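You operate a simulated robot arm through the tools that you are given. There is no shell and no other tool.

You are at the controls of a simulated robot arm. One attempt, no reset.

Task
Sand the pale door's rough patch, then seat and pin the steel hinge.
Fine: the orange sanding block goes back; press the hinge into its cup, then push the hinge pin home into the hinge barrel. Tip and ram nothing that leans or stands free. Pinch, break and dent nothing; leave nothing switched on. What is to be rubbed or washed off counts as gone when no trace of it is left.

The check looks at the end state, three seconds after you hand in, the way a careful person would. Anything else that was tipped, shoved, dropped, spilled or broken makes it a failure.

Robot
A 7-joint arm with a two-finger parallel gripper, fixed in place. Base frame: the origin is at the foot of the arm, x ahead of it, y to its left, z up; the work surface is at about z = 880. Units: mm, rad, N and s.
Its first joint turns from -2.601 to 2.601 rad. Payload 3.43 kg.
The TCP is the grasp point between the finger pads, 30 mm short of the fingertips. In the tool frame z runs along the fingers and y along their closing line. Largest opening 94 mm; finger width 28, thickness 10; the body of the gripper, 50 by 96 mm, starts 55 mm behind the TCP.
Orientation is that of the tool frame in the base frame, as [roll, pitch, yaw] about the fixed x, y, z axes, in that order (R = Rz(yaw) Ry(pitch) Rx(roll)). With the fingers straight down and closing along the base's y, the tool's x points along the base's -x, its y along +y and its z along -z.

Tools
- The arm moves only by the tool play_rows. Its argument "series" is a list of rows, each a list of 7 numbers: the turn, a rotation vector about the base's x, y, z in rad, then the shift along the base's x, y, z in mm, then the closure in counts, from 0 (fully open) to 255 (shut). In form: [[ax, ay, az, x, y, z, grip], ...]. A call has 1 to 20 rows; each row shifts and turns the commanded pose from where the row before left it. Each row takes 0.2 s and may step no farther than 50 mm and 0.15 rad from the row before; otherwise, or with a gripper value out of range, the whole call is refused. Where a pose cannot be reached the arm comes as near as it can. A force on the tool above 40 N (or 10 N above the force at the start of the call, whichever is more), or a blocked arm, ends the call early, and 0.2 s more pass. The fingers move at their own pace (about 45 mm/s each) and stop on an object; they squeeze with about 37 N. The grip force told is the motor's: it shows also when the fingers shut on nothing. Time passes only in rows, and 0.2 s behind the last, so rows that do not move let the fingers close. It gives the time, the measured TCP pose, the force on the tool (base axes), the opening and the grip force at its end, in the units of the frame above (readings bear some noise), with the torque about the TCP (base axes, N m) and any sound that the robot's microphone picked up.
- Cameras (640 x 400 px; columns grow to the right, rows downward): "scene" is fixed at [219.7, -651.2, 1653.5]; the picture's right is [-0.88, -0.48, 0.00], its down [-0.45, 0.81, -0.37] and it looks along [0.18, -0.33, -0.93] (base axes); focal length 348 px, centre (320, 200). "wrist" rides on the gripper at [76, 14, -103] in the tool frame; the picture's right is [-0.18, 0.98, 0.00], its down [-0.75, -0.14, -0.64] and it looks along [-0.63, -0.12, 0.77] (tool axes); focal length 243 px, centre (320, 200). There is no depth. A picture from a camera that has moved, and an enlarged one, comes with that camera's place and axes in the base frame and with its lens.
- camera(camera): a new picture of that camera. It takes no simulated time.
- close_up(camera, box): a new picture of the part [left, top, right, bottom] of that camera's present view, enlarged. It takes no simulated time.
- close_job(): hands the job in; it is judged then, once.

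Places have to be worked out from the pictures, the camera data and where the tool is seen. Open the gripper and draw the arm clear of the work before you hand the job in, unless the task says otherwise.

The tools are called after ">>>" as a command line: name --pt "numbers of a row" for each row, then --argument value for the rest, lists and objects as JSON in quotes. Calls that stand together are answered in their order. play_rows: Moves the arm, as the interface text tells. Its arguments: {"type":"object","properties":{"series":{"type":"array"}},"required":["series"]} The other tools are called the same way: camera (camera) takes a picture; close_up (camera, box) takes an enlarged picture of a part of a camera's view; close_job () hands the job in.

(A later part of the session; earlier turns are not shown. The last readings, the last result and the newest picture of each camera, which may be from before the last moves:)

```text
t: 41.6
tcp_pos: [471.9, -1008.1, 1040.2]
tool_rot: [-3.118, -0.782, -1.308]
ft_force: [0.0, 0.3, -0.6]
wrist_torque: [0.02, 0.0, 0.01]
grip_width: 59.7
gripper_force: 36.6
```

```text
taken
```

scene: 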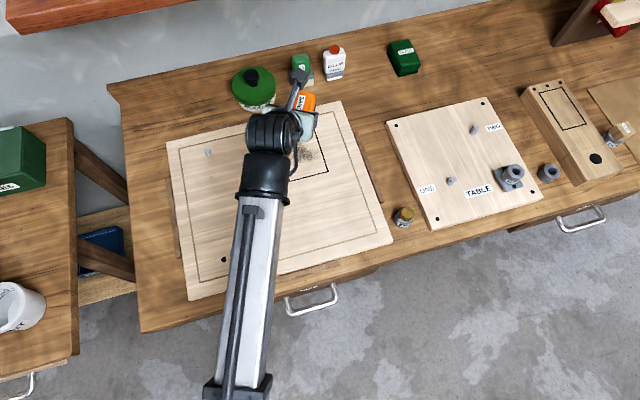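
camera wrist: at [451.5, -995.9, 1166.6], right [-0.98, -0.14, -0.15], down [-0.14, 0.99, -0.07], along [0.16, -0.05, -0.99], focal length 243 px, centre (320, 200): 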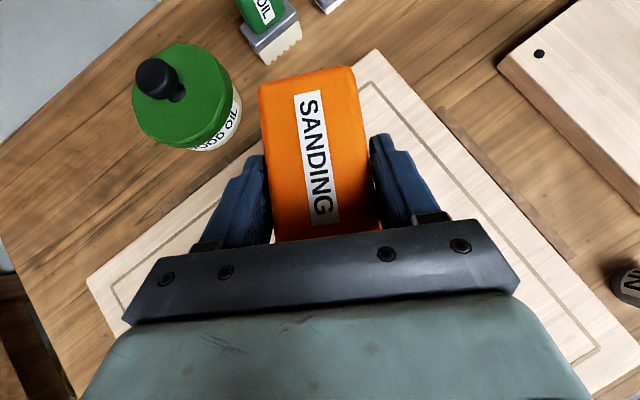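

The block hangs above the patch and the oil can is about 190 mm away. I'll descend close to the door surface, then creep down to find contact.

>>> play_rows --pt "0 0 0 1 2 -30 255" --pt "0 0 0 0 0 -30 255" --pt "0 0 0 0 0 -20 255" --pt "0 0 0 0 0 -10 255" --pt "0 0 0 0 0 0 255"

>>> camera --camera "wrist"

```text
t: 42.8
tcp_pos: [473.3, -1005.0, 949.6]
tool_rot: [-3.118, -0.78, -1.308]
ft_force: [0.3, -0.3, -0.4]
wrist_torque: [-0.01, 0.01, 0.01]
grip_width: 59.8
gripper_force: 37.4
```

```text
taken
camera wrist: at [452.8, -993.2, 1075.4], right [-0.98, -0.14, -0.15], down [-0.14, 0.99, -0.07], along [0.16, -0.05, -0.99], focal length 243 px, centre (320, 200)
```

wrist: 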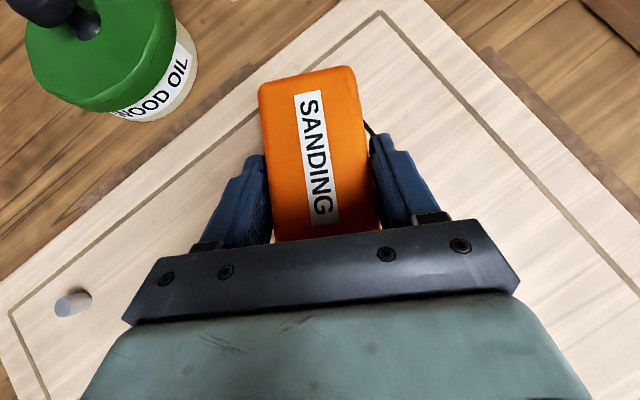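

>>> play_rows --pt "0 0 0 0 0 -3 255" --pt "0 0 0 0 0 -3 255" --pt "0 0 0 0 0 0 255"

```text
t: 43.6
tcp_pos: [473.4, -1005.7, 942.9]
tool_rot: [-3.116, -0.782, -1.308]
ft_force: [-0.3, 0.8, -0.8]
wrist_torque: [0.0, -0.01, 0.01]
grip_width: 59.4
gripper_force: 37.8
```

No contact yet at z 943. I'll keep creeping down in small steps.

>>> play_rows --pt "0 0 0 0 0 -2 255" --pt "0 0 0 0 0 -2 255" --pt "0 0 0 0 0 0 255"

>>> play_rows --pt "0 0 0 0 0 -1.5 255" --pt "0 0 0 0 0 0 255"

>>> play_rows --pt "0 0 0 0 0 -1.5 255" --pt "0 0 0 0 0 0 255"

```text
t: 44.4
tcp_pos: [471.8, -1005.3, 939.5]
tool_rot: [-3.116, -0.781, -1.308]
ft_force: [-0.1, -0.4, -0.1]
wrist_torque: [0.04, -0.01, 0.02]
grip_width: 59.7
gripper_force: 37.5
```

```text
t: 45.0
tcp_pos: [471.6, -1004.7, 936.2]
tool_rot: [-3.117, -0.78, -1.309]
ft_force: [0.2, 0.0, -1.4]
wrist_torque: [0.01, 0.01, 0.0]
grip_width: 59.7
gripper_force: 36.4
```

```text
t: 45.6
tcp_pos: [471.9, -1005.5, 936.3]
tool_rot: [-3.12, -0.783, -1.307]
ft_force: [-0.6, -0.4, 2.7]
wrist_torque: [-0.25, 0.13, -0.06]
grip_width: 59.4
gripper_force: 37.1
```

First contact shows at z of about 936 with 2.7 N, which puts the door top at about 898. I'll press in a little more for a moderate load.

>>> play_rows --pt "0 0 0 0 0 -1.5 255" --pt "0 0 0 0 0 0 255"

```text
t: 46.2
tcp_pos: [472.3, -1004.0, 934.7]
tool_rot: [-3.117, -0.785, -1.308]
ft_force: [-0.4, 0.2, 12.7]
wrist_torque: [-0.76, 0.16, 0.04]
grip_width: 59.7
gripper_force: 36.8
```

The load is 12.7 N, but the torque shows pressure at the block's far edge. I'll pitch the tool slightly outward in small steps to flatten the block on the door.

>>> play_rows --pt "-0.0145 -0.0039 0 0 0 0 255" --pt "0 0 0 0 0 0 255"

>>> play_rows --pt "-0.0145 -0.0039 0 0 0 -0.5 255" --pt "0 0 0 0 0 0 255"

```text
t: 46.8
tcp_pos: [471.4, -1005.5, 936.7]
tool_rot: [-3.116, -0.799, -1.309]
ft_force: [0.9, 1.0, 20.1]
wrist_torque: [0.68, 0.44, -0.07]
grip_width: 59.8
gripper_force: 37.4
```

```text
t: 47.4
tcp_pos: [472.7, -1004.3, 935.8]
tool_rot: [-3.117, -0.816, -1.309]
ft_force: [2.8, 1.4, 28.9]
wrist_torque: [1.02, 0.45, -0.04]
grip_width: 59.4
gripper_force: 36.7
```

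Now the near edge carries the load, so the flat angle lies in between. I'll rotate most of the way back and ease the pressure a bit.

>>> play_rows --pt "0.0193 0.0052 0 0 0 0.5 255" --pt "0 0 0 0 0 0 255"

```text
t: 48.0
tcp_pos: [472.9, -1004.6, 935.2]
tool_rot: [-3.118, -0.795, -1.309]
ft_force: [6.5, -5.9, 23.4]
wrist_torque: [0.05, 0.16, 0.05]
grip_width: 59.5
gripper_force: 37.1
```

The block is flat now, with torque near zero and a 23 N load. I'll ease off slightly and begin with a short rubbing stroke to see the effect.

>>> play_rows --pt "0 0 0 0 0 0.6 255" --pt "0 0 0 2.6 -9.7 0 255" --pt "0 0 0 2.6 -9.7 0 255" --pt "0 0 0 -2.6 9.7 0 255" --pt "0 0 0 -2.6 9.7 0 255" --pt "0 0 0 -2.6 9.7 0 255" --pt "0 0 0 -2.6 9.7 0 255" --pt "0 0 0 2.6 -9.7 0 255" --pt "0 0 0 2.6 -9.7 0 255" --pt "0 0 0 0 0 0 255"

>>> camera --camera "scene"

>>> camera --camera "wrist"

```text
t: 50.2
tcp_pos: [471.5, -1004.3, 935.5]
tool_rot: [-3.117, -0.792, -1.307]
ft_force: [-2.1, 9.8, 12.3]
wrist_torque: [0.18, 0.26, -0.15]
grip_width: 59.4
gripper_force: 36.8
```

```text
taken
```

scene: 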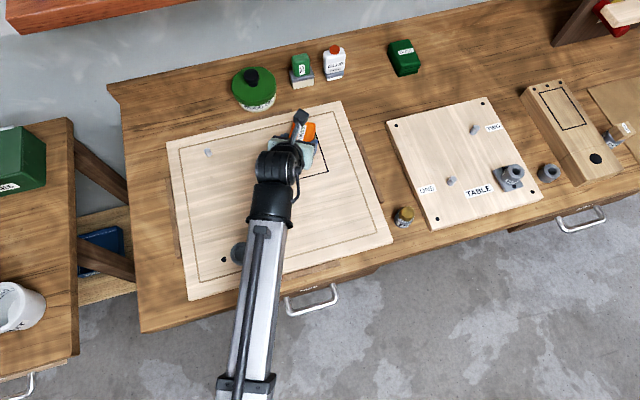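

```text
taken
camera wrist: at [451.2, -990.6, 1061.7], right [-0.98, -0.15, -0.15], down [-0.14, 0.99, -0.08], along [0.16, -0.06, -0.99], focal length 243 px, centre (320, 200)
```

wrist: 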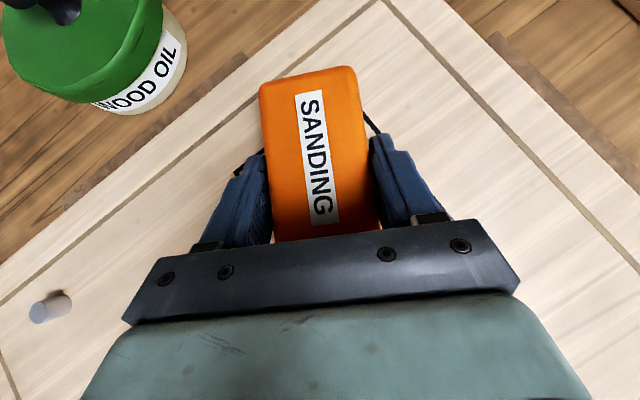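

A load of about 12 N with steady friction is good. I'll rub a raster of strokes over the whole patch, starting with one side.

>>> play_rows --pt "0 0 0 9.66 2.6 0 255" --pt "0 0 0 9.66 2.6 0 255" --pt "0 0 0 9.66 2.6 0 255" --pt "0 0 0 -3.25 12.1 0 255" --pt "0 0 0 -3.25 12.1 0 255" --pt "0 0 0 3.25 -12.1 0 255" --pt "0 0 0 3.25 -12.1 0 255" --pt "0 0 0 3.25 -12.1 0 255" --pt "0 0 0 3.25 -12.1 0 255" --pt "0 0 0 -3.25 12.1 0 255" --pt "0 0 0 -3.25 12.1 0 255" --pt "0 0 0 -3.25 12.1 0 255" --pt "0 0 0 -3.25 12.1 0 255" --pt "0 0 0 -7.25 -1.95 0 255" --pt "0 0 0 -7.25 -1.95 0 255" --pt "0 0 0 3.25 -12.1 0 255" --pt "0 0 0 3.25 -12.1 0 255" --pt "0 0 0 3.25 -12.1 0 255" --pt "0 0 0 3.25 -12.1 0 255" --pt "0 0 0 0 0 0 255"

>>> camera --camera "wrist"

>>> close_up --camera "scene" --box '[240, 90, 360, 190]'

```text
t: 54.4
tcp_pos: [493.6, -1022.8, 934.7]
tool_rot: [-3.117, -0.793, -1.309]
ft_force: [-1.4, 4.7, 8.7]
wrist_torque: [0.21, 0.27, -0.07]
grip_width: 60.0
gripper_force: 36.7
```

```text
taken
camera wrist: at [472.8, -1010.5, 1061.6], right [-0.98, -0.15, -0.15], down [-0.14, 0.99, -0.08], along [0.16, -0.06, -0.99], focal length 243 px, centre (320, 200)
```

wrist: 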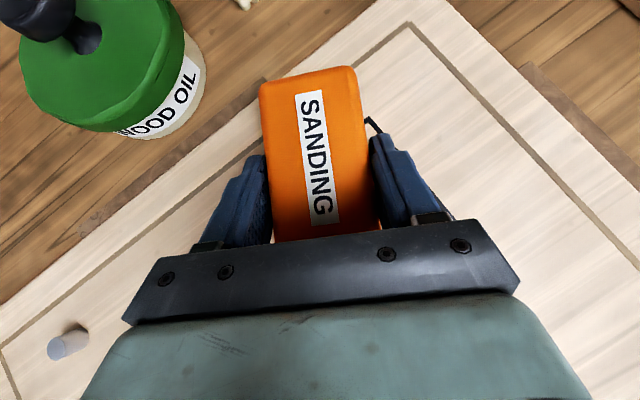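

```text
4.00 times, centred on (300, 140) of scene
camera zoom: at [219.7, -651.2, 1653.5], right [-0.88, -0.48, 0.0], down [-0.45, 0.81, -0.37], along [0.18, -0.33, -0.93], focal length 1394 px, centre (400, 440)
```

zoom: 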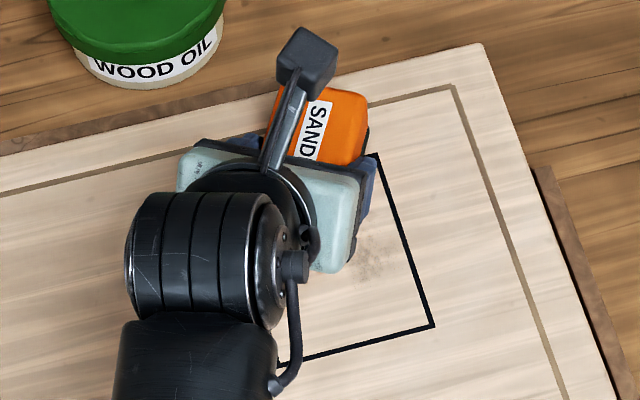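

It's working: only a faint trace shows beside the tool. I'll continue the raster across the middle and the other side with slightly more pressure.

>>> play_rows --pt "0 0 0 -3.25 12.1 -0.4 255" --pt "0 0 0 -3.25 12.1 0 255" --pt "0 0 0 -3.25 12.1 0 255" --pt "0 0 0 -3.25 12.1 0 255" --pt "0 0 0 -7.25 -1.95 0 255" --pt "0 0 0 -7.25 -1.95 0 255" --pt "0 0 0 3.25 -12.1 0 255" --pt "0 0 0 3.25 -12.1 0 255" --pt "0 0 0 3.25 -12.1 0 255" --pt "0 0 0 3.25 -12.1 0 255" --pt "0 0 0 -3.25 12.1 0 255" --pt "0 0 0 -3.25 12.1 0 255" --pt "0 0 0 -3.25 12.1 0 255" --pt "0 0 0 -3.25 12.1 0 255" --pt "0 0 0 -7.25 -1.95 0 255" --pt "0 0 0 -7.25 -1.95 0 255" --pt "0 0 0 3.25 -12.1 0 255" --pt "0 0 0 3.25 -12.1 0 255" --pt "0 0 0 3.25 -12.1 0 255" --pt "0 0 0 3.25 -12.1 0 255"

>>> play_rows --pt "0 0 0 -3.25 12.1 0 255" --pt "0 0 0 -3.25 12.1 0 255" --pt "0 0 0 -3.25 12.1 0 255" --pt "0 0 0 -3.25 12.1 0 255" --pt "0 0 0 -7.25 -1.95 0 255" --pt "0 0 0 -7.25 -1.95 0 255" --pt "0 0 0 3.25 -12.1 0 255" --pt "0 0 0 3.25 -12.1 0 255" --pt "0 0 0 3.25 -12.1 0 255" --pt "0 0 0 3.25 -12.1 0 255" --pt "0 0 0 -3.25 12.1 0 255" --pt "0 0 0 -3.25 12.1 0 255" --pt "0 0 0 -3.25 12.1 0 255" --pt "0 0 0 -3.25 12.1 0 255" --pt "0 0 0 0 0 0 255"

>>> close_up --camera "scene" --box '[240, 90, 360, 190]'

>>> camera --camera "wrist"

```text
t: 58.6
tcp_pos: [464.9, -1031.8, 934.1]
tool_rot: [-3.12, -0.793, -1.308]
ft_force: [-3.5, 11.1, 16.4]
wrist_torque: [0.29, 0.47, -0.2]
grip_width: 59.8
gripper_force: 36.9
```

```text
t: 61.8
tcp_pos: [436.0, -987.6, 934.5]
tool_rot: [-3.119, -0.791, -1.307]
ft_force: [1.4, -4.4, 10.3]
wrist_torque: [-0.24, 0.26, 0.15]
grip_width: 59.6
gripper_force: 37.3
```

```text
4.00 times, centred on (300, 140) of scene
camera zoom: at [219.7, -651.2, 1653.5], right [-0.88, -0.48, 0.0], down [-0.45, 0.81, -0.37], along [0.18, -0.33, -0.93], focal length 1394 px, centre (400, 440)
```

zoom: 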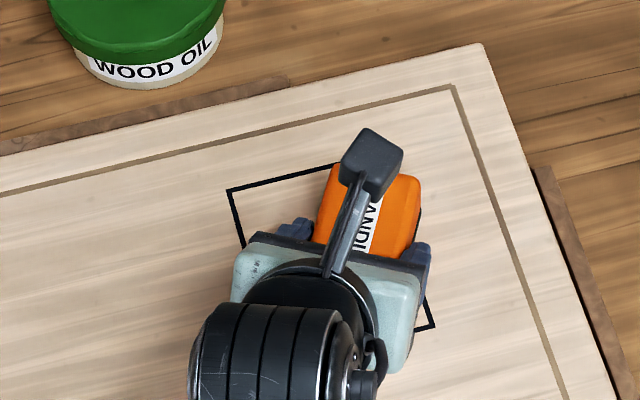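

```text
taken
camera wrist: at [415.9, -974.5, 1061.1], right [-0.98, -0.15, -0.15], down [-0.14, 0.99, -0.08], along [0.16, -0.06, -0.99], focal length 243 px, centre (320, 200)
```

wrist: 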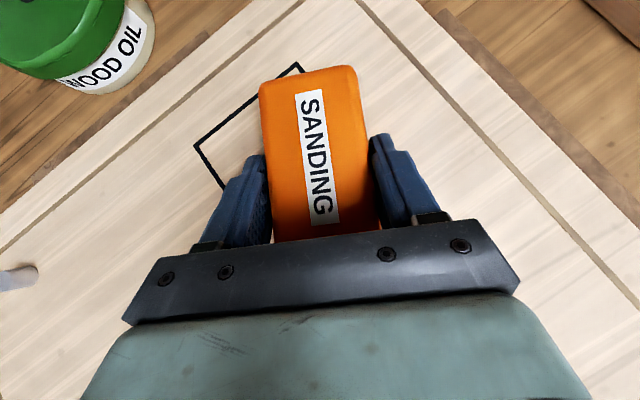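

The visible left part of the box looks clean. I'll lift straight off and back away to inspect the whole patch.

>>> play_rows --pt "0 0 0 0 0 5 255" --pt "0 0 0 0 0 25 255" --pt "0 0 0 0 0 35 255" --pt "0 0 0 -12 34 20 255" --pt "0 0 0 -12 34 15 255" --pt "0 0 0 -12 34 0 255" --pt "0 0 0 -12 34 0 255" --pt "0 0 0 0 0 0 255"

>>> camera --camera "wrist"

>>> close_up --camera "scene" --box '[240, 90, 360, 190]'

```text
t: 63.6
tcp_pos: [389.8, -853.3, 1033.6]
tool_rot: [-3.118, -0.794, -1.306]
ft_force: [0.3, 0.0, -0.4]
wrist_torque: [0.0, 0.01, 0.01]
grip_width: 59.9
gripper_force: 36.7
```

```text
taken
camera wrist: at [368.1, -839.9, 1160.9], right [-0.98, -0.15, -0.15], down [-0.14, 0.99, -0.08], along [0.16, -0.06, -0.99], focal length 243 px, centre (320, 200)
```

wrist: 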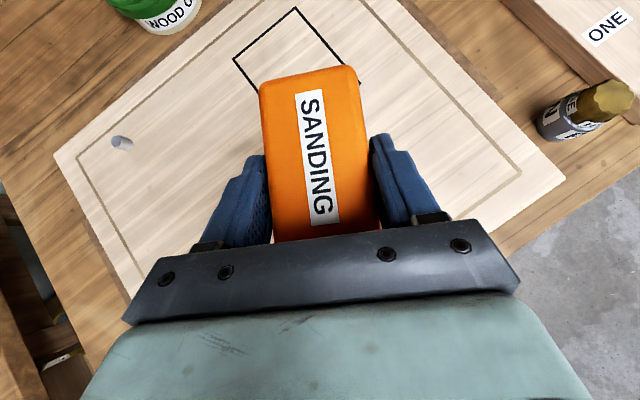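

```text
4.00 times, centred on (300, 140) of scene
camera zoom: at [219.7, -651.2, 1653.5], right [-0.88, -0.48, 0.0], down [-0.45, 0.81, -0.37], along [0.18, -0.33, -0.93], focal length 1394 px, centre (400, 440)
```

zoom: 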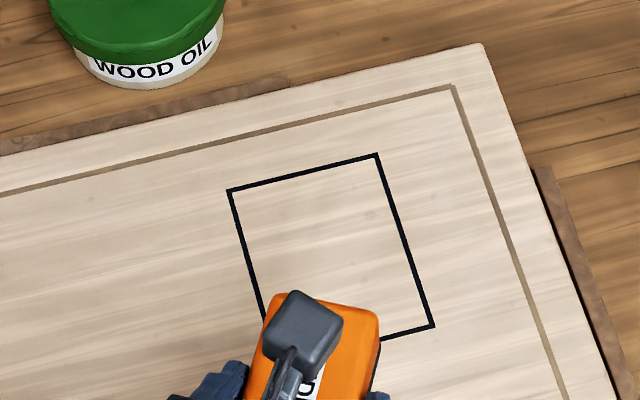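

The patch looks gone. I'll enlarge it further to check for faint traces.

>>> close_up --camera "scene" --box '[275, 122, 335, 162]'

>>> close_up --camera "scene" --box '[283, 142, 343, 182]'

>>> close_up --camera "wrist" --box '[220, 0, 380, 100]'

```text
10.00 times, centred on (305, 142) of scene
camera zoom: at [219.7, -651.2, 1653.5], right [-0.88, -0.48, 0.0], down [-0.45, 0.81, -0.37], along [0.18, -0.33, -0.93], focal length 3485 px, centre (470, 780)
```

zoom: 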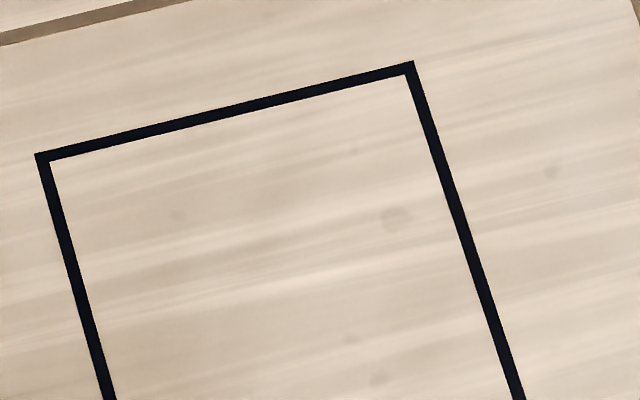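

```text
10.00 times, centred on (313, 162) of scene
camera zoom: at [219.7, -651.2, 1653.5], right [-0.88, -0.48, 0.0], down [-0.45, 0.81, -0.37], along [0.18, -0.33, -0.93], focal length 3485 px, centre (390, 580)
```

zoom: 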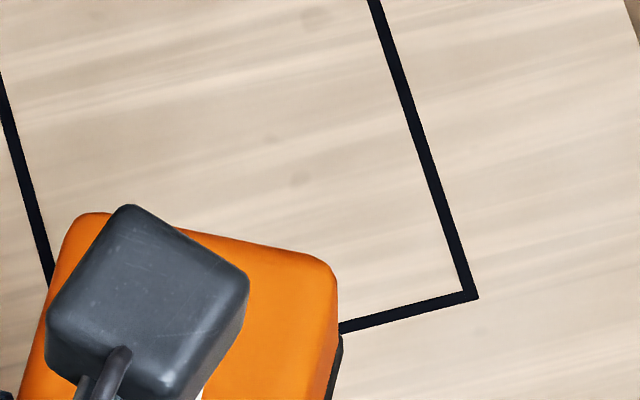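

```text
4.00 times, centred on (300, 50) of wrist
camera zoom: at [368.1, -839.9, 1160.9], right [-0.98, -0.15, -0.15], down [-0.14, 0.99, -0.08], along [0.16, -0.06, -0.99], focal length 970 px, centre (400, 800)
```

zoom: 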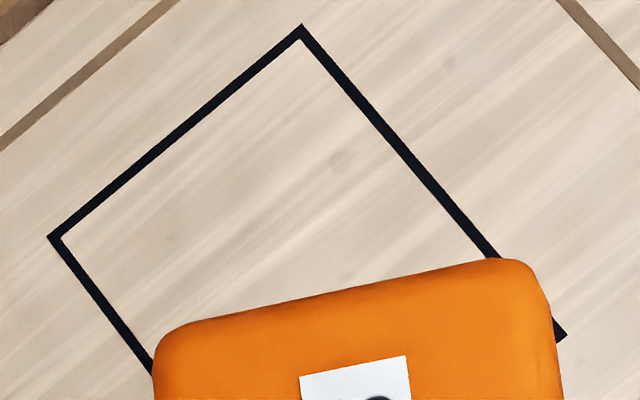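

The remaining faint spots also appear outside the box, so they look like wood grain. I'll draw back further to see the lower part of the box too.

>>> play_rows --pt "0 0 0 -10 35 0 255" --pt "0 0 0 -10 35 0 255" --pt "0 0 0 -10 35 0 255" --pt "0 0 0 0 0 0 255"

>>> close_up --camera "scene" --box '[255, 110, 355, 195]'

>>> close_up --camera "scene" --box '[180, 110, 280, 195]'

```text
t: 64.6
tcp_pos: [359.5, -746.7, 1033.8]
tool_rot: [-3.118, -0.794, -1.306]
ft_force: [0.0, -0.2, -0.6]
wrist_torque: [0.01, 0.02, -0.01]
grip_width: 59.6
gripper_force: 37.0
```

```text
4.71 times, centred on (305, 152) of scene
camera zoom: at [219.7, -651.2, 1653.5], right [-0.88, -0.48, 0.0], down [-0.45, 0.81, -0.37], along [0.18, -0.33, -0.93], focal length 1640 px, centre (391, 424)
```

zoom: 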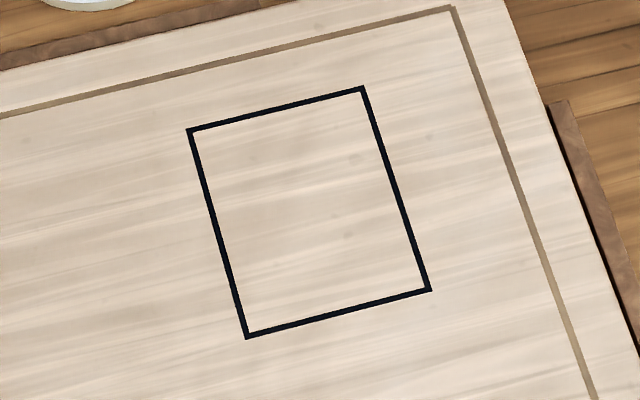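

```text
4.71 times, centred on (230, 152) of scene
camera zoom: at [219.7, -651.2, 1653.5], right [-0.88, -0.48, 0.0], down [-0.45, 0.81, -0.37], along [0.18, -0.33, -0.93], focal length 1640 px, centre (744, 424)
```

zoom: 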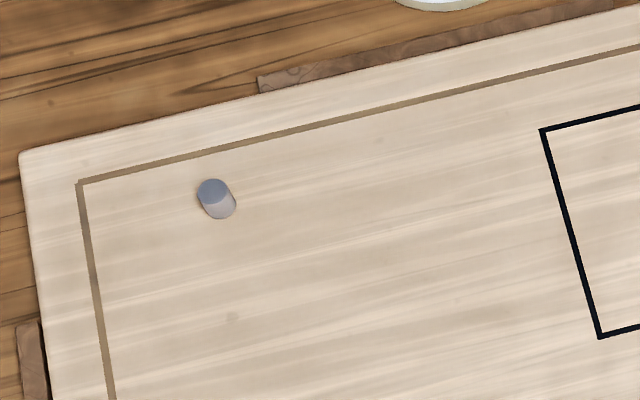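

It looks clean, but as insurance against an invisible residue I'll make one more light pass over the same area before returning the block.

>>> play_rows --pt "0 0 0 14.2 -32.4 0 255" --pt "0 0 0 14.2 -32.4 0 255" --pt "0 0 0 14.2 -32.4 0 255" --pt "0 0 0 14.2 -32.4 0 255" --pt "0 0 0 14.2 -32.4 0 255" --pt "0 0 0 14.2 -32.4 0 255" --pt "0 0 0 14.2 -32.4 0 255" --pt "0 0 0 14.2 -32.4 0 255" --pt "0 0 0 0 0 -30 255" --pt "0 0 0 0 0 -30 255" --pt "0 0 0 0 0 -20 255" --pt "0 0 0 0 0 -12 255" --pt "0 0 0 0 0 -4 255" --pt "0 0 0 0 0 -2 255" --pt "0 0 0 0 0 0 255"

```text
t: 67.8
tcp_pos: [473.1, -1006.3, 935.9]
tool_rot: [-3.118, -0.792, -1.307]
ft_force: [-0.9, 0.5, -1.4]
wrist_torque: [0.03, -0.03, 0.03]
grip_width: 59.6
gripper_force: 36.6
```

>>> play_rows --pt "0 0 0 0 0 -1.5 255" --pt "0 0 0 9.66 2.6 0 255" --pt "0 0 0 9.66 2.6 -0.3 255" --pt "0 0 0 11.6 3.1 0 255" --pt "0 0 0 -3.25 12.1 0 255" --pt "0 0 0 -3.25 12.1 0 255" --pt "0 0 0 3.25 -12.1 0 255" --pt "0 0 0 3.25 -12.1 0 255" --pt "0 0 0 3.25 -12.1 0 255" --pt "0 0 0 3.25 -12.1 0 255" --pt "0 0 0 -3.25 12.1 0 255" --pt "0 0 0 -3.25 12.1 0 255" --pt "0 0 0 -3.25 12.1 0 255" --pt "0 0 0 -3.25 12.1 0 255" --pt "0 0 0 -11.6 -3.1 0 255" --pt "0 0 0 3.25 -12.1 0 255" --pt "0 0 0 3.25 -12.1 0 255" --pt "0 0 0 3.25 -12.1 0 255" --pt "0 0 0 3.25 -12.1 0 255" --pt "0 0 0 0 0 0 255"

>>> play_rows --pt "0 0 0 -11.6 -3.1 0 255" --pt "0 0 0 -3.25 12.1 0 255" --pt "0 0 0 -3.25 12.1 0 255" --pt "0 0 0 -3.25 12.1 0 255" --pt "0 0 0 -3.25 12.1 0 255" --pt "0 0 0 -11.6 -3.1 0 255" --pt "0 0 0 3.25 -12.1 0 255" --pt "0 0 0 3.25 -12.1 0 255" --pt "0 0 0 3.25 -12.1 0 255" --pt "0 0 0 3.25 -12.1 0 255" --pt "0 0 0 -11.6 -3.1 0 255" --pt "0 0 0 -3.25 12.1 0 255" --pt "0 0 0 -3.25 12.1 0 255" --pt "0 0 0 -3.25 12.1 0 255" --pt "0 0 0 -3.25 12.1 0 255" --pt "0 0 0 -11.6 -3.1 0 255" --pt "0 0 0 3.25 -12.1 0 255" --pt "0 0 0 3.25 -12.1 0 255" --pt "0 0 0 3.25 -12.1 0 255" --pt "0 0 0 3.25 -12.1 0 255"

>>> play_rows --pt "0 0 0 -3.25 12.1 0 255" --pt "0 0 0 -3.25 12.1 0 255" --pt "0 0 0 -3.25 12.1 0 255" --pt "0 0 0 -3.25 12.1 0 255" --pt "0 0 0 3.25 -12.1 0 255" --pt "0 0 0 3.25 -12.1 0 255" --pt "0 0 0 0 0 5 255" --pt "0 0 0 0 0 25 255" --pt "0 0 0 0 0 35 255" --pt "0 0 0 -12 34 20 255" --pt "0 0 0 -12 34 15 255" --pt "0 0 0 -12 34 0 255" --pt "0 0 0 -12 34 0 255" --pt "0 0 0 -12 34 0 255" --pt "0 0 0 -12 34 0 255" --pt "0 0 0 -12 34 0 255" --pt "0 0 0 0 0 0 255"

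>>> camera --camera "scene"

>>> close_up --camera "scene" --box '[255, 110, 355, 195]'

>>> camera --camera "wrist"

```text
t: 72.0
tcp_pos: [500.2, -1025.5, 935.5]
tool_rot: [-3.118, -0.791, -1.308]
ft_force: [-1.6, 2.7, 6.6]
wrist_torque: [0.13, 0.26, -0.08]
grip_width: 59.5
gripper_force: 36.5
```

```text
t: 76.2
tcp_pos: [451.6, -1037.0, 935.7]
tool_rot: [-3.117, -0.793, -1.311]
ft_force: [-0.7, 1.1, 1.2]
wrist_torque: [0.09, 0.09, -0.03]
grip_width: 59.8
gripper_force: 37.2
```

```text
t: 79.8
tcp_pos: [361.8, -774.4, 1036.6]
tool_rot: [-3.119, -0.793, -1.308]
ft_force: [0.1, 0.0, -1.7]
wrist_torque: [-0.01, -0.01, -0.03]
grip_width: 59.8
gripper_force: 37.0
```

```text
taken
```

scene: 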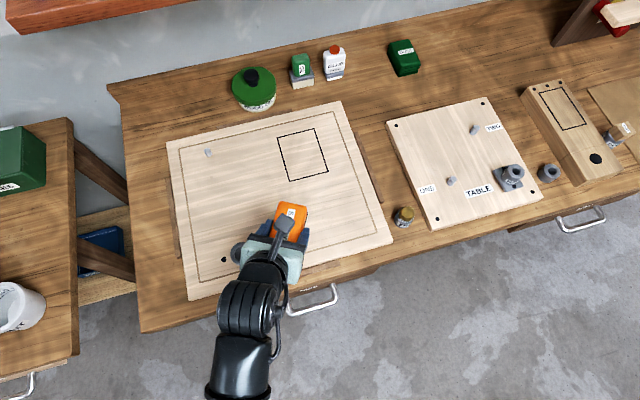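

```text
4.71 times, centred on (305, 152) of scene
camera zoom: at [219.7, -651.2, 1653.5], right [-0.88, -0.48, 0.0], down [-0.45, 0.81, -0.37], along [0.18, -0.33, -0.93], focal length 1640 px, centre (391, 424)
```

zoom: 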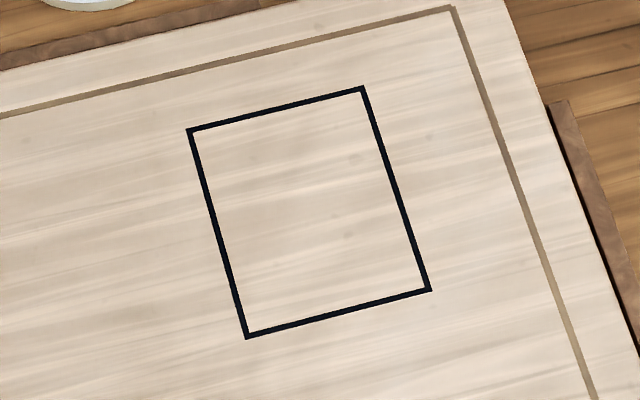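

```text
taken
camera wrist: at [341.1, -761.7, 1162.4], right [-0.98, -0.15, -0.15], down [-0.14, 0.99, -0.08], along [0.16, -0.06, -0.99], focal length 243 px, centre (320, 200)
```

wrist: 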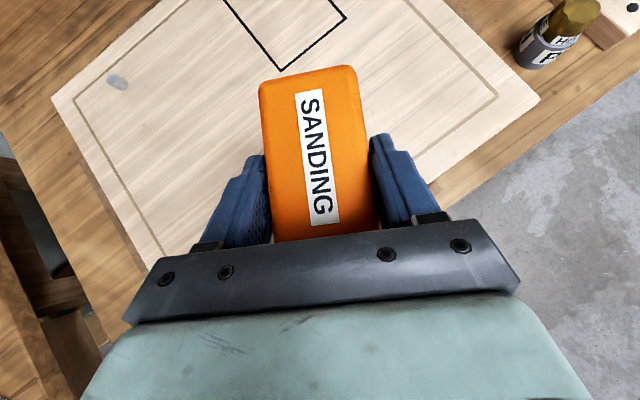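

The patch is unchanged from the last look, so only grain remains and the sanding is done. Now I'll carry the block back, turning rigidly to its original azimuth and stopping above its spot.

>>> play_rows --pt "0 0 0.04092 31.4 15.5 0 255" --pt "0 0 0.04092 30.7 16.7 0 255" --pt "0 0 0.04092 30.0 18.0 0 255" --pt "0 0 0.04092 29.3 19.2 0 255" --pt "0 0 0.04092 28.4 20.4 0 255" --pt "0 0 0.04092 27.6 21.5 0 255" --pt "0 0 0.04092 26.7 22.6 0 255" --pt "0 0 0.04092 25.7 23.7 0 255" --pt "0 0 0.04092 24.7 24.7 0 255" --pt "0 0 0 -14.5 14.0 0 255" --pt "0 0 0 -14.5 14.0 0 255" --pt "0 0 0 0 0 -30 255" --pt "0 0 0 0 0 -30 255" --pt "0 0 0 0 0 -20 255" --pt "0 0 0 0 0 0 255"

>>> close_up --camera "scene" --box '[50, 210, 210, 310]'

>>> camera --camera "wrist"

```text
t: 83.0
tcp_pos: [589.0, -565.3, 953.4]
tool_rot: [-3.119, -0.792, -0.94]
ft_force: [0.5, 0.7, -0.4]
wrist_torque: [0.02, 0.0, 0.01]
grip_width: 59.4
gripper_force: 36.8
```

```text
4.00 times, centred on (130, 260) of scene
camera zoom: at [219.7, -651.2, 1653.5], right [-0.88, -0.48, 0.0], down [-0.45, 0.81, -0.37], along [0.18, -0.33, -0.93], focal length 1394 px, centre (1080, -40)
```

zoom: 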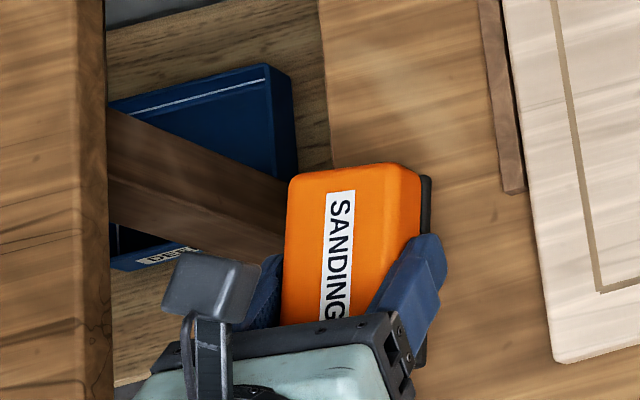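

```text
taken
camera wrist: at [563.9, -560.4, 1080.2], right [-0.86, -0.49, -0.15], down [-0.48, 0.87, -0.08], along [0.17, 0.0, -0.99], focal length 243 px, centre (320, 200)
```

wrist: 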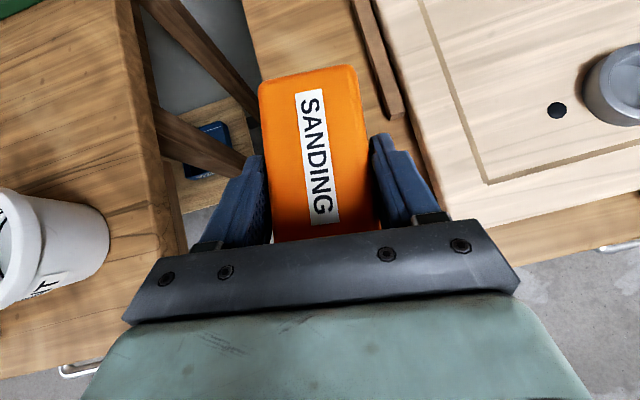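

The block is about 35 mm above its spot. I'll lower it to just above the bench, then creep down to contact.

>>> play_rows --pt "0 0 0 0 0 -15 255" --pt "0 0 0 0 0 -12 255" --pt "0 0 0 0 0 -5 255" --pt "0 0 0 0 0 0 255"

>>> play_rows --pt "0 0 0 0 0 -2 255" --pt "0 0 0 0 0 0 255"

>>> play_rows --pt "0 0 0 0 0 -1.5 255" --pt "0 0 0 0 0 0 255"

```text
t: 84.0
tcp_pos: [589.1, -564.5, 922.8]
tool_rot: [-3.119, -0.793, -0.942]
ft_force: [-0.2, -0.3, -1.0]
wrist_torque: [-0.02, 0.0, 0.0]
grip_width: 59.7
gripper_force: 36.7
```

```text
t: 84.6
tcp_pos: [588.2, -565.9, 920.1]
tool_rot: [-3.118, -0.794, -0.941]
ft_force: [0.6, 0.3, -0.7]
wrist_torque: [0.0, 0.03, -0.04]
grip_width: 59.7
gripper_force: 37.0
```

```text
t: 85.2
tcp_pos: [589.3, -565.0, 918.2]
tool_rot: [-3.118, -0.791, -0.941]
ft_force: [1.4, -0.3, -1.8]
wrist_torque: [0.02, 0.0, 0.03]
grip_width: 59.8
gripper_force: 37.3
```

>>> play_rows --pt "0 0 0 0 0 -1 255" --pt "0 0 0 0 0 0 255"

>>> play_rows --pt "0 0 0 0 0 -1 255" --pt "0 0 0 0 0 0 255"

```text
t: 85.8
tcp_pos: [588.6, -564.4, 917.1]
tool_rot: [-3.12, -0.792, -0.939]
ft_force: [0.1, 0.2, -0.2]
wrist_torque: [0.04, 0.0, -0.02]
grip_width: 59.6
gripper_force: 37.3
```

```text
t: 86.4
tcp_pos: [589.1, -565.9, 917.0]
tool_rot: [-3.121, -0.794, -0.941]
ft_force: [0.3, 0.4, 0.0]
wrist_torque: [-0.04, 0.01, -0.01]
grip_width: 59.8
gripper_force: 36.0
```

The weight is just coming off the tool. I'll lower one more millimetre to confirm contact.

>>> play_rows --pt "0 0 0 0 0 -1 255" --pt "0 0 0 0 0 0 255"

```text
t: 87.0
tcp_pos: [588.3, -565.1, 917.4]
tool_rot: [-3.12, -0.795, -0.941]
ft_force: [0.7, 0.4, 13.0]
wrist_torque: [-0.04, 0.48, -0.02]
grip_width: 59.7
gripper_force: 37.4
```

The block has contact at 13 N. I'll ease off slightly, open the jaws partway as on the approach, and lift straight up.

>>> play_rows --pt "0 0 0 0 0 0.8 255" --pt "0 0 0 0 0 0 80" --pt "0 0 0 0 0 0 60" --pt "0 0 0 0 0 0 42" --pt "0 0 0 0 0 0 38" --pt "0 0 0 0 0 10 38" --pt "0 0 0 0 0 20 38" --pt "0 0 0 0 0 30 38" --pt "0 0 0 0 0 30 38" --pt "0 0 0 0 0 30 38" --pt "0 0 0 0 0 0 38"

>>> camera --camera "wrist"

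>>> close_up --camera "scene" --box '[50, 210, 210, 310]'

```text
t: 89.4
tcp_pos: [585.8, -562.8, 1039.8]
tool_rot: [-3.118, -0.793, -0.94]
ft_force: [0.6, -0.2, 0.3]
wrist_torque: [0.01, -0.01, 0.0]
grip_width: 80.1
gripper_force: 0.0
```

```text
taken
camera wrist: at [561.0, -558.9, 1165.5], right [-0.86, -0.49, -0.15], down [-0.48, 0.87, -0.08], along [0.17, 0.0, -0.99], focal length 243 px, centre (320, 200)
```

wrist: 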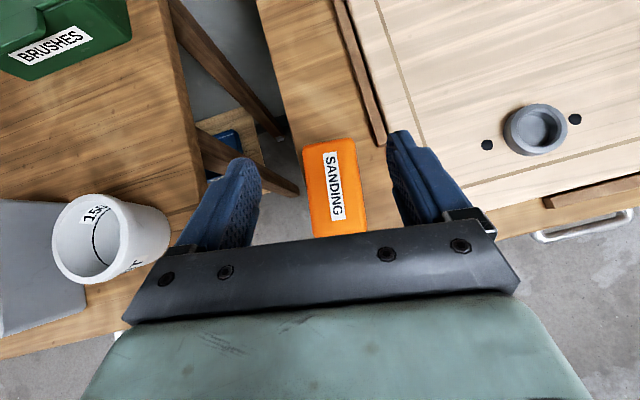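

```text
4.00 times, centred on (130, 260) of scene
camera zoom: at [219.7, -651.2, 1653.5], right [-0.88, -0.48, 0.0], down [-0.45, 0.81, -0.37], along [0.18, -0.33, -0.93], focal length 1394 px, centre (1080, -40)
```

zoom: 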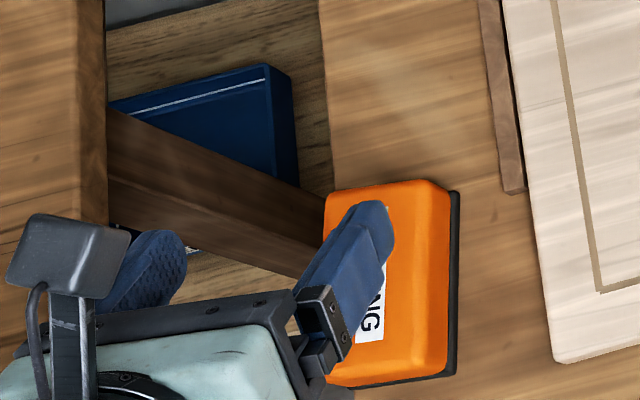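

The block is back on its spot, flat and released. While I'm near the door I'll look closely at the cup.

>>> close_up --camera "wrist" --box '[470, 80, 630, 180]'

>>> close_up --camera "scene" --box '[480, 150, 545, 200]'

>>> close_up --camera "scene" --box '[380, 195, 430, 235]'

```text
4.00 times, centred on (550, 130) of wrist
camera zoom: at [561.0, -558.9, 1165.5], right [-0.86, -0.49, -0.15], down [-0.48, 0.87, -0.08], along [0.17, 0.0, -0.99], focal length 970 px, centre (-600, 480)
```

zoom: 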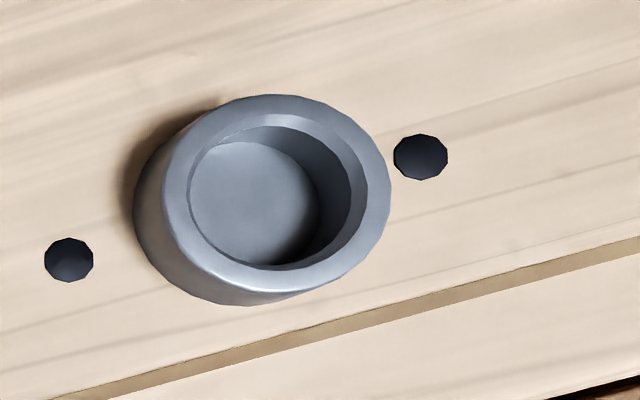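

```text
8.00 times, centred on (512, 175) of scene
camera zoom: at [219.7, -651.2, 1653.5], right [-0.88, -0.48, 0.0], down [-0.45, 0.81, -0.37], along [0.18, -0.33, -0.93], focal length 2788 px, centre (-1220, 400)
```

zoom: 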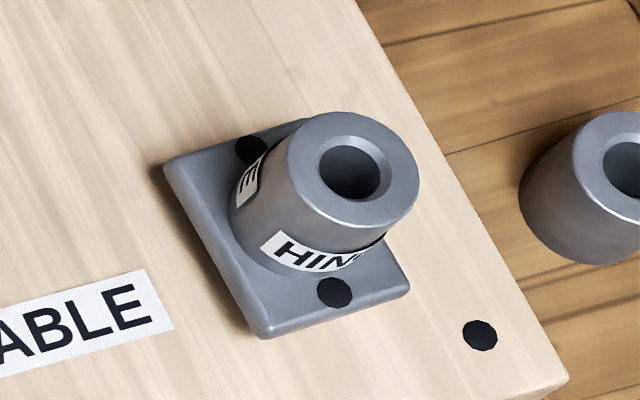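

```text
10.00 times, centred on (405, 215) of scene
camera zoom: at [219.7, -651.2, 1653.5], right [-0.88, -0.48, 0.0], down [-0.45, 0.81, -0.37], along [0.18, -0.33, -0.93], focal length 3485 px, centre (-530, 50)
```

zoom: 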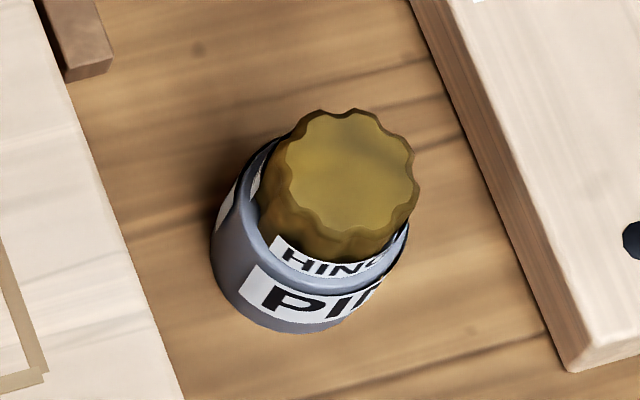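

The cup is a raised ring about 52 mm across outside and about 38 mm inside. The hinge is a plate of about 60×49 mm with a 40 mm tall barrel, centred near (6, -1170). I'll turn to the hinge's azimuth at height with the jaws at about 62 mm.

>>> play_rows --pt "0 0 -0.04 -23.0 -23.0 0 38" --pt "0 0 -0.04 -23.9 -22.0 0 87" --pt "0 0 -0.04 -24.7 -21.1 0 87" --pt "0 0 -0.04 -25.6 -20.1 0 87" --pt "0 0 -0.04 -26.3 -19.0 0 87" --pt "0 0 -0.04 -27.1 -18.0 0 87" --pt "0 0 -0.04 -27.8 -16.9 0 87" --pt "0 0 -0.04 -28.4 -15.7 0 87" --pt "0 0 -0.04 -29.0 -14.6 0 87" --pt "0 0 -0.04 -29.6 -13.4 0 87" --pt "0 0 -0.04 -30.1 -12.2 0 87" --pt "0 0 -0.04 -30.6 -11.0 0 87" --pt "0 0 -0.04 -31.0 -9.8 0 87" --pt "0 0 -0.04 -31.4 -8.5 0 87" --pt "0 0 -0.04 -31.7 -7.3 0 87" --pt "0 0 -0.04 -31.9 -6.0 0 87" --pt "0 0 -0.04 -32.2 -4.7 0 87" --pt "0 0 -0.04 -32.3 -3.4 0 87" --pt "0 0 -0.04 -32.4 -2.1 0 87" --pt "0 0 -0.04 -32.5 -0.8 0 87"

>>> play_rows --pt "0 0 0 0 -40 0 87" --pt "0 0 0 0 -40 0 87" --pt "0 0 0 0 -40 0 87" --pt "0 0 0 0 -40 0 87" --pt "0 0 0 0 -40 0 87" --pt "0 0 0 0 -40 0 87" --pt "0 0 0 0 -40 0 87" --pt "0 0 0 0 0 0 87"

>>> camera --camera "wrist"

>>> camera --camera "scene"

```text
t: 93.6
tcp_pos: [5.0, -813.6, 1034.6]
tool_rot: [-3.12, -0.793, -1.741]
ft_force: [-0.4, 0.2, 0.3]
wrist_torque: [0.02, -0.03, -0.02]
grip_width: 61.9
gripper_force: 0.0
```

```text
t: 95.4
tcp_pos: [3.1, -1094.3, 1038.0]
tool_rot: [-3.119, -0.791, -1.739]
ft_force: [-1.2, 0.3, 0.8]
wrist_torque: [-0.01, 0.0, 0.0]
grip_width: 61.8
gripper_force: 0.0
```

```text
taken
camera wrist: at [-9.0, -1073.8, 1163.6], right [-0.95, 0.28, -0.15], down [0.29, 0.95, -0.08], along [0.12, -0.12, -0.99], focal length 243 px, centre (320, 200)
```

wrist: 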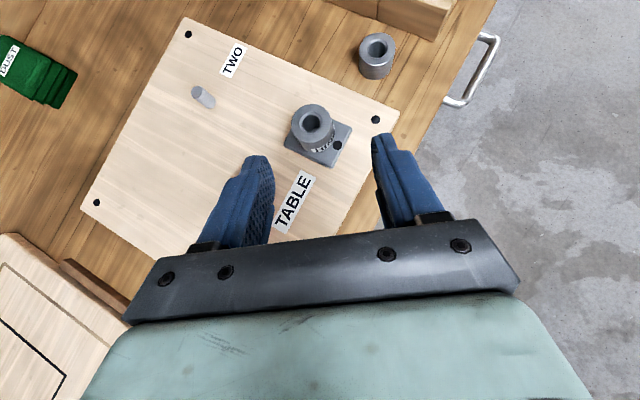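

```text
taken
```

scene: 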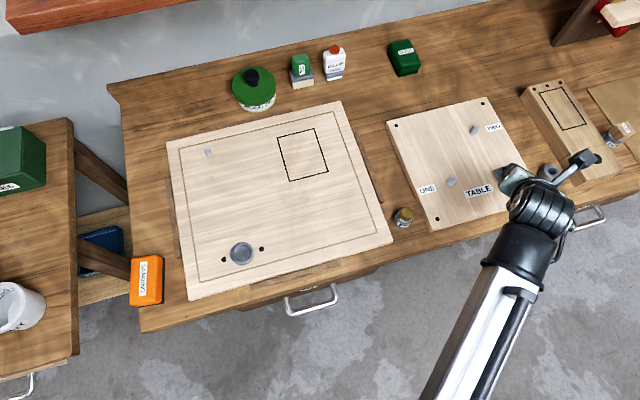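

I'll enlarge the hinge from this more oblique view to see how it sits on the board.

>>> close_up --camera "wrist" --box '[270, 90, 370, 180]'

>>> close_up --camera "wrist" --box '[330, 15, 430, 95]'

```text
4.44 times, centred on (320, 135) of wrist
camera zoom: at [-9.0, -1073.8, 1163.6], right [-0.95, 0.28, -0.15], down [0.29, 0.95, -0.08], along [0.12, -0.12, -0.99], focal length 1078 px, centre (320, 489)
```

zoom: 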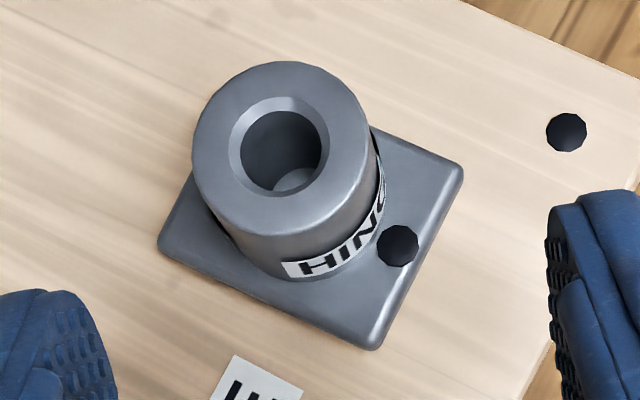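

```text
5.00 times, centred on (380, 55) of wrist
camera zoom: at [-9.0, -1073.8, 1163.6], right [-0.95, 0.28, -0.15], down [0.29, 0.95, -0.08], along [0.12, -0.12, -0.99], focal length 1213 px, centre (20, 925)
```

zoom: 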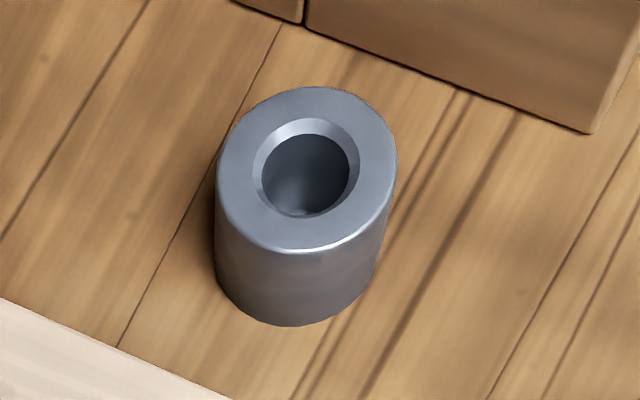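

Triangulating from the wrist views gives barrel axis (5, -1167), barrel top at about 955, plate top at about 916 and board at about 902. I'll move over the barrel at height and descend partway to z of about 985.

>>> play_rows --pt "0 0 0 1.2 -21 0 87" --pt "0 0 0 1.2 -21 0 87" --pt "0 0 0 1.2 -21 0 87" --pt "0 0 0 0 0 -20 87" --pt "0 0 0 0 0 -15 87" --pt "0 0 0 0 0 -15 87" --pt "0 0 0 0 0 0 87"

>>> camera --camera "wrist"

>>> close_up --camera "scene" --box '[470, 140, 570, 210]'

```text
t: 97.0
tcp_pos: [10.5, -1157.7, 985.3]
tool_rot: [-3.119, -0.793, -1.74]
ft_force: [0.4, 0.0, 0.0]
wrist_torque: [0.0, 0.03, -0.02]
grip_width: 61.9
gripper_force: 0.1
```

```text
taken
camera wrist: at [-3.0, -1136.8, 1112.4], right [-0.95, 0.28, -0.15], down [0.29, 0.95, -0.08], along [0.12, -0.12, -0.99], focal length 243 px, centre (320, 200)
```

wrist: 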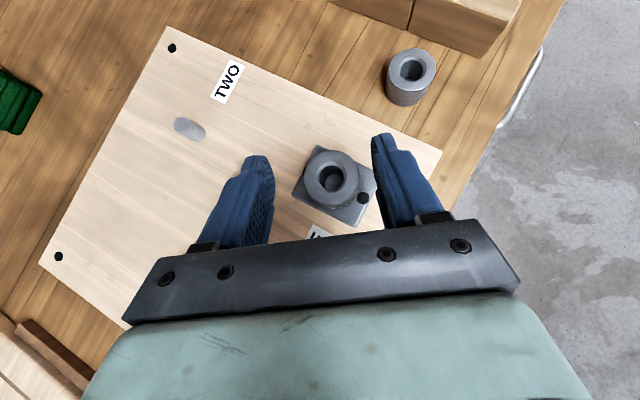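

```text
5.71 times, centred on (520, 175) of scene
camera zoom: at [219.7, -651.2, 1653.5], right [-0.88, -0.48, 0.0], down [-0.45, 0.81, -0.37], along [0.18, -0.33, -0.93], focal length 1991 px, centre (-823, 343)
```

zoom: 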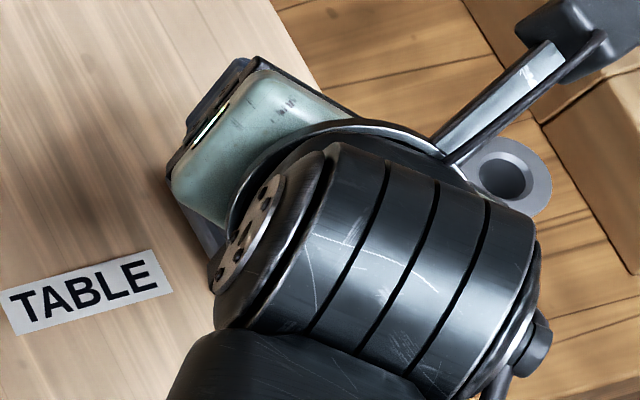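

The barrel is 9 mm ahead of the TCP and about 4 mm to one side. I'll correct that and descend to z of about 951, so the fingertips stay above the plate.

>>> play_rows --pt "0 0 0 -3.6 0.6 -10 87" --pt "0 0 0 0 0 -12 87" --pt "0 0 0 0 0 -8 87" --pt "0 0 0 0 0 -4 87" --pt "0 0 0 0 0 0 87"

>>> camera --camera "wrist"

>>> close_up --camera "wrist" --box '[240, 120, 420, 232]'

```text
t: 98.2
tcp_pos: [5.3, -1156.5, 954.0]
tool_rot: [-3.118, -0.792, -1.742]
ft_force: [0.6, 1.0, 3.6]
wrist_torque: [-0.01, 0.06, 0.02]
grip_width: 62.0
gripper_force: 0.4
```

```text
taken
camera wrist: at [-7.1, -1136.0, 1079.4], right [-0.95, 0.28, -0.15], down [0.29, 0.95, -0.08], along [0.12, -0.12, -0.99], focal length 243 px, centre (320, 200)
```

wrist: 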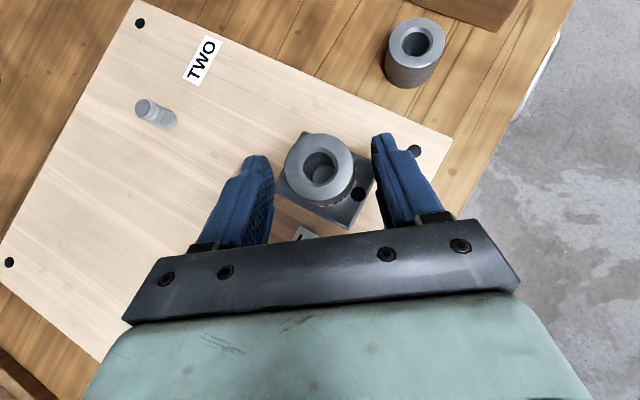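

```text
3.56 times, centred on (330, 176) of wrist
camera zoom: at [-7.1, -1136.0, 1079.4], right [-0.95, 0.28, -0.15], down [0.29, 0.95, -0.08], along [0.12, -0.12, -0.99], focal length 863 px, centre (284, 285)
```

zoom: 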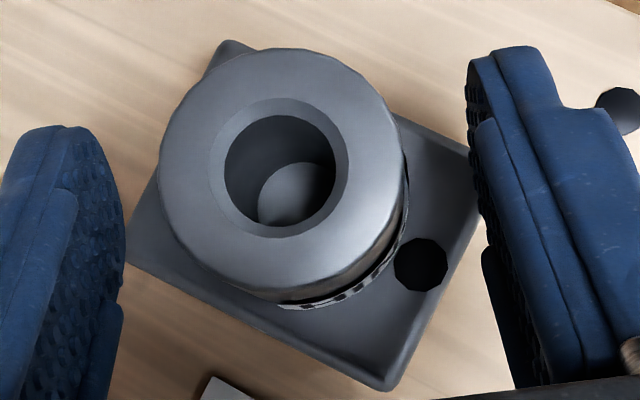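

There's a light 3.6 N contact, so the fingertips are probably at the plate. I'll rise 3 mm and re-read before closing.

>>> play_rows --pt "0 0 0 0 0 3 87" --pt "0 0 0 0 0 0 87"

```text
t: 98.8
tcp_pos: [6.0, -1156.6, 956.3]
tool_rot: [-3.118, -0.791, -1.741]
ft_force: [0.3, 0.3, 0.3]
wrist_torque: [0.0, -0.01, -0.01]
grip_width: 62.0
gripper_force: 0.1
```

It's free now and centred. I'll close on the barrel.

>>> play_rows --pt "0 0 0 0 0 0 120" --pt "0 0 0 0 0 0 140" --pt "0 0 0 0 0 0 255" --pt "0 0 0 0 0 0 255" --pt "0 0 0 0 0 0 255"

>>> close_up --camera "wrist" --box '[240, 120, 420, 232]'

```text
t: 100.0
tcp_pos: [5.9, -1156.7, 956.8]
tool_rot: [-3.118, -0.793, -1.739]
ft_force: [0.6, -0.1, 1.5]
wrist_torque: [-0.03, 0.0, 0.04]
grip_width: 35.6
gripper_force: 36.9
```

```text
3.56 times, centred on (330, 176) of wrist
camera zoom: at [-6.9, -1136.0, 1082.3], right [-0.95, 0.28, -0.15], down [0.29, 0.95, -0.08], along [0.12, -0.12, -0.99], focal length 863 px, centre (284, 285)
```

zoom: 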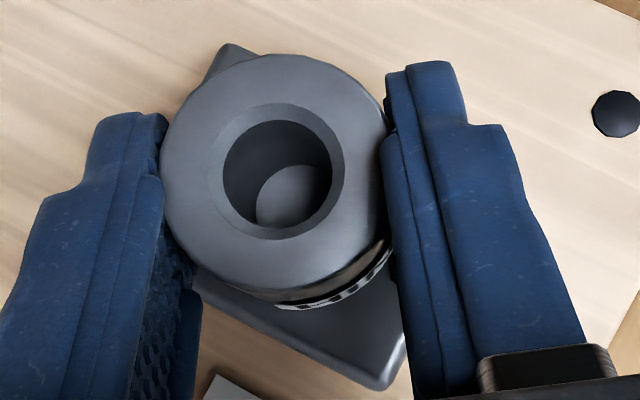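

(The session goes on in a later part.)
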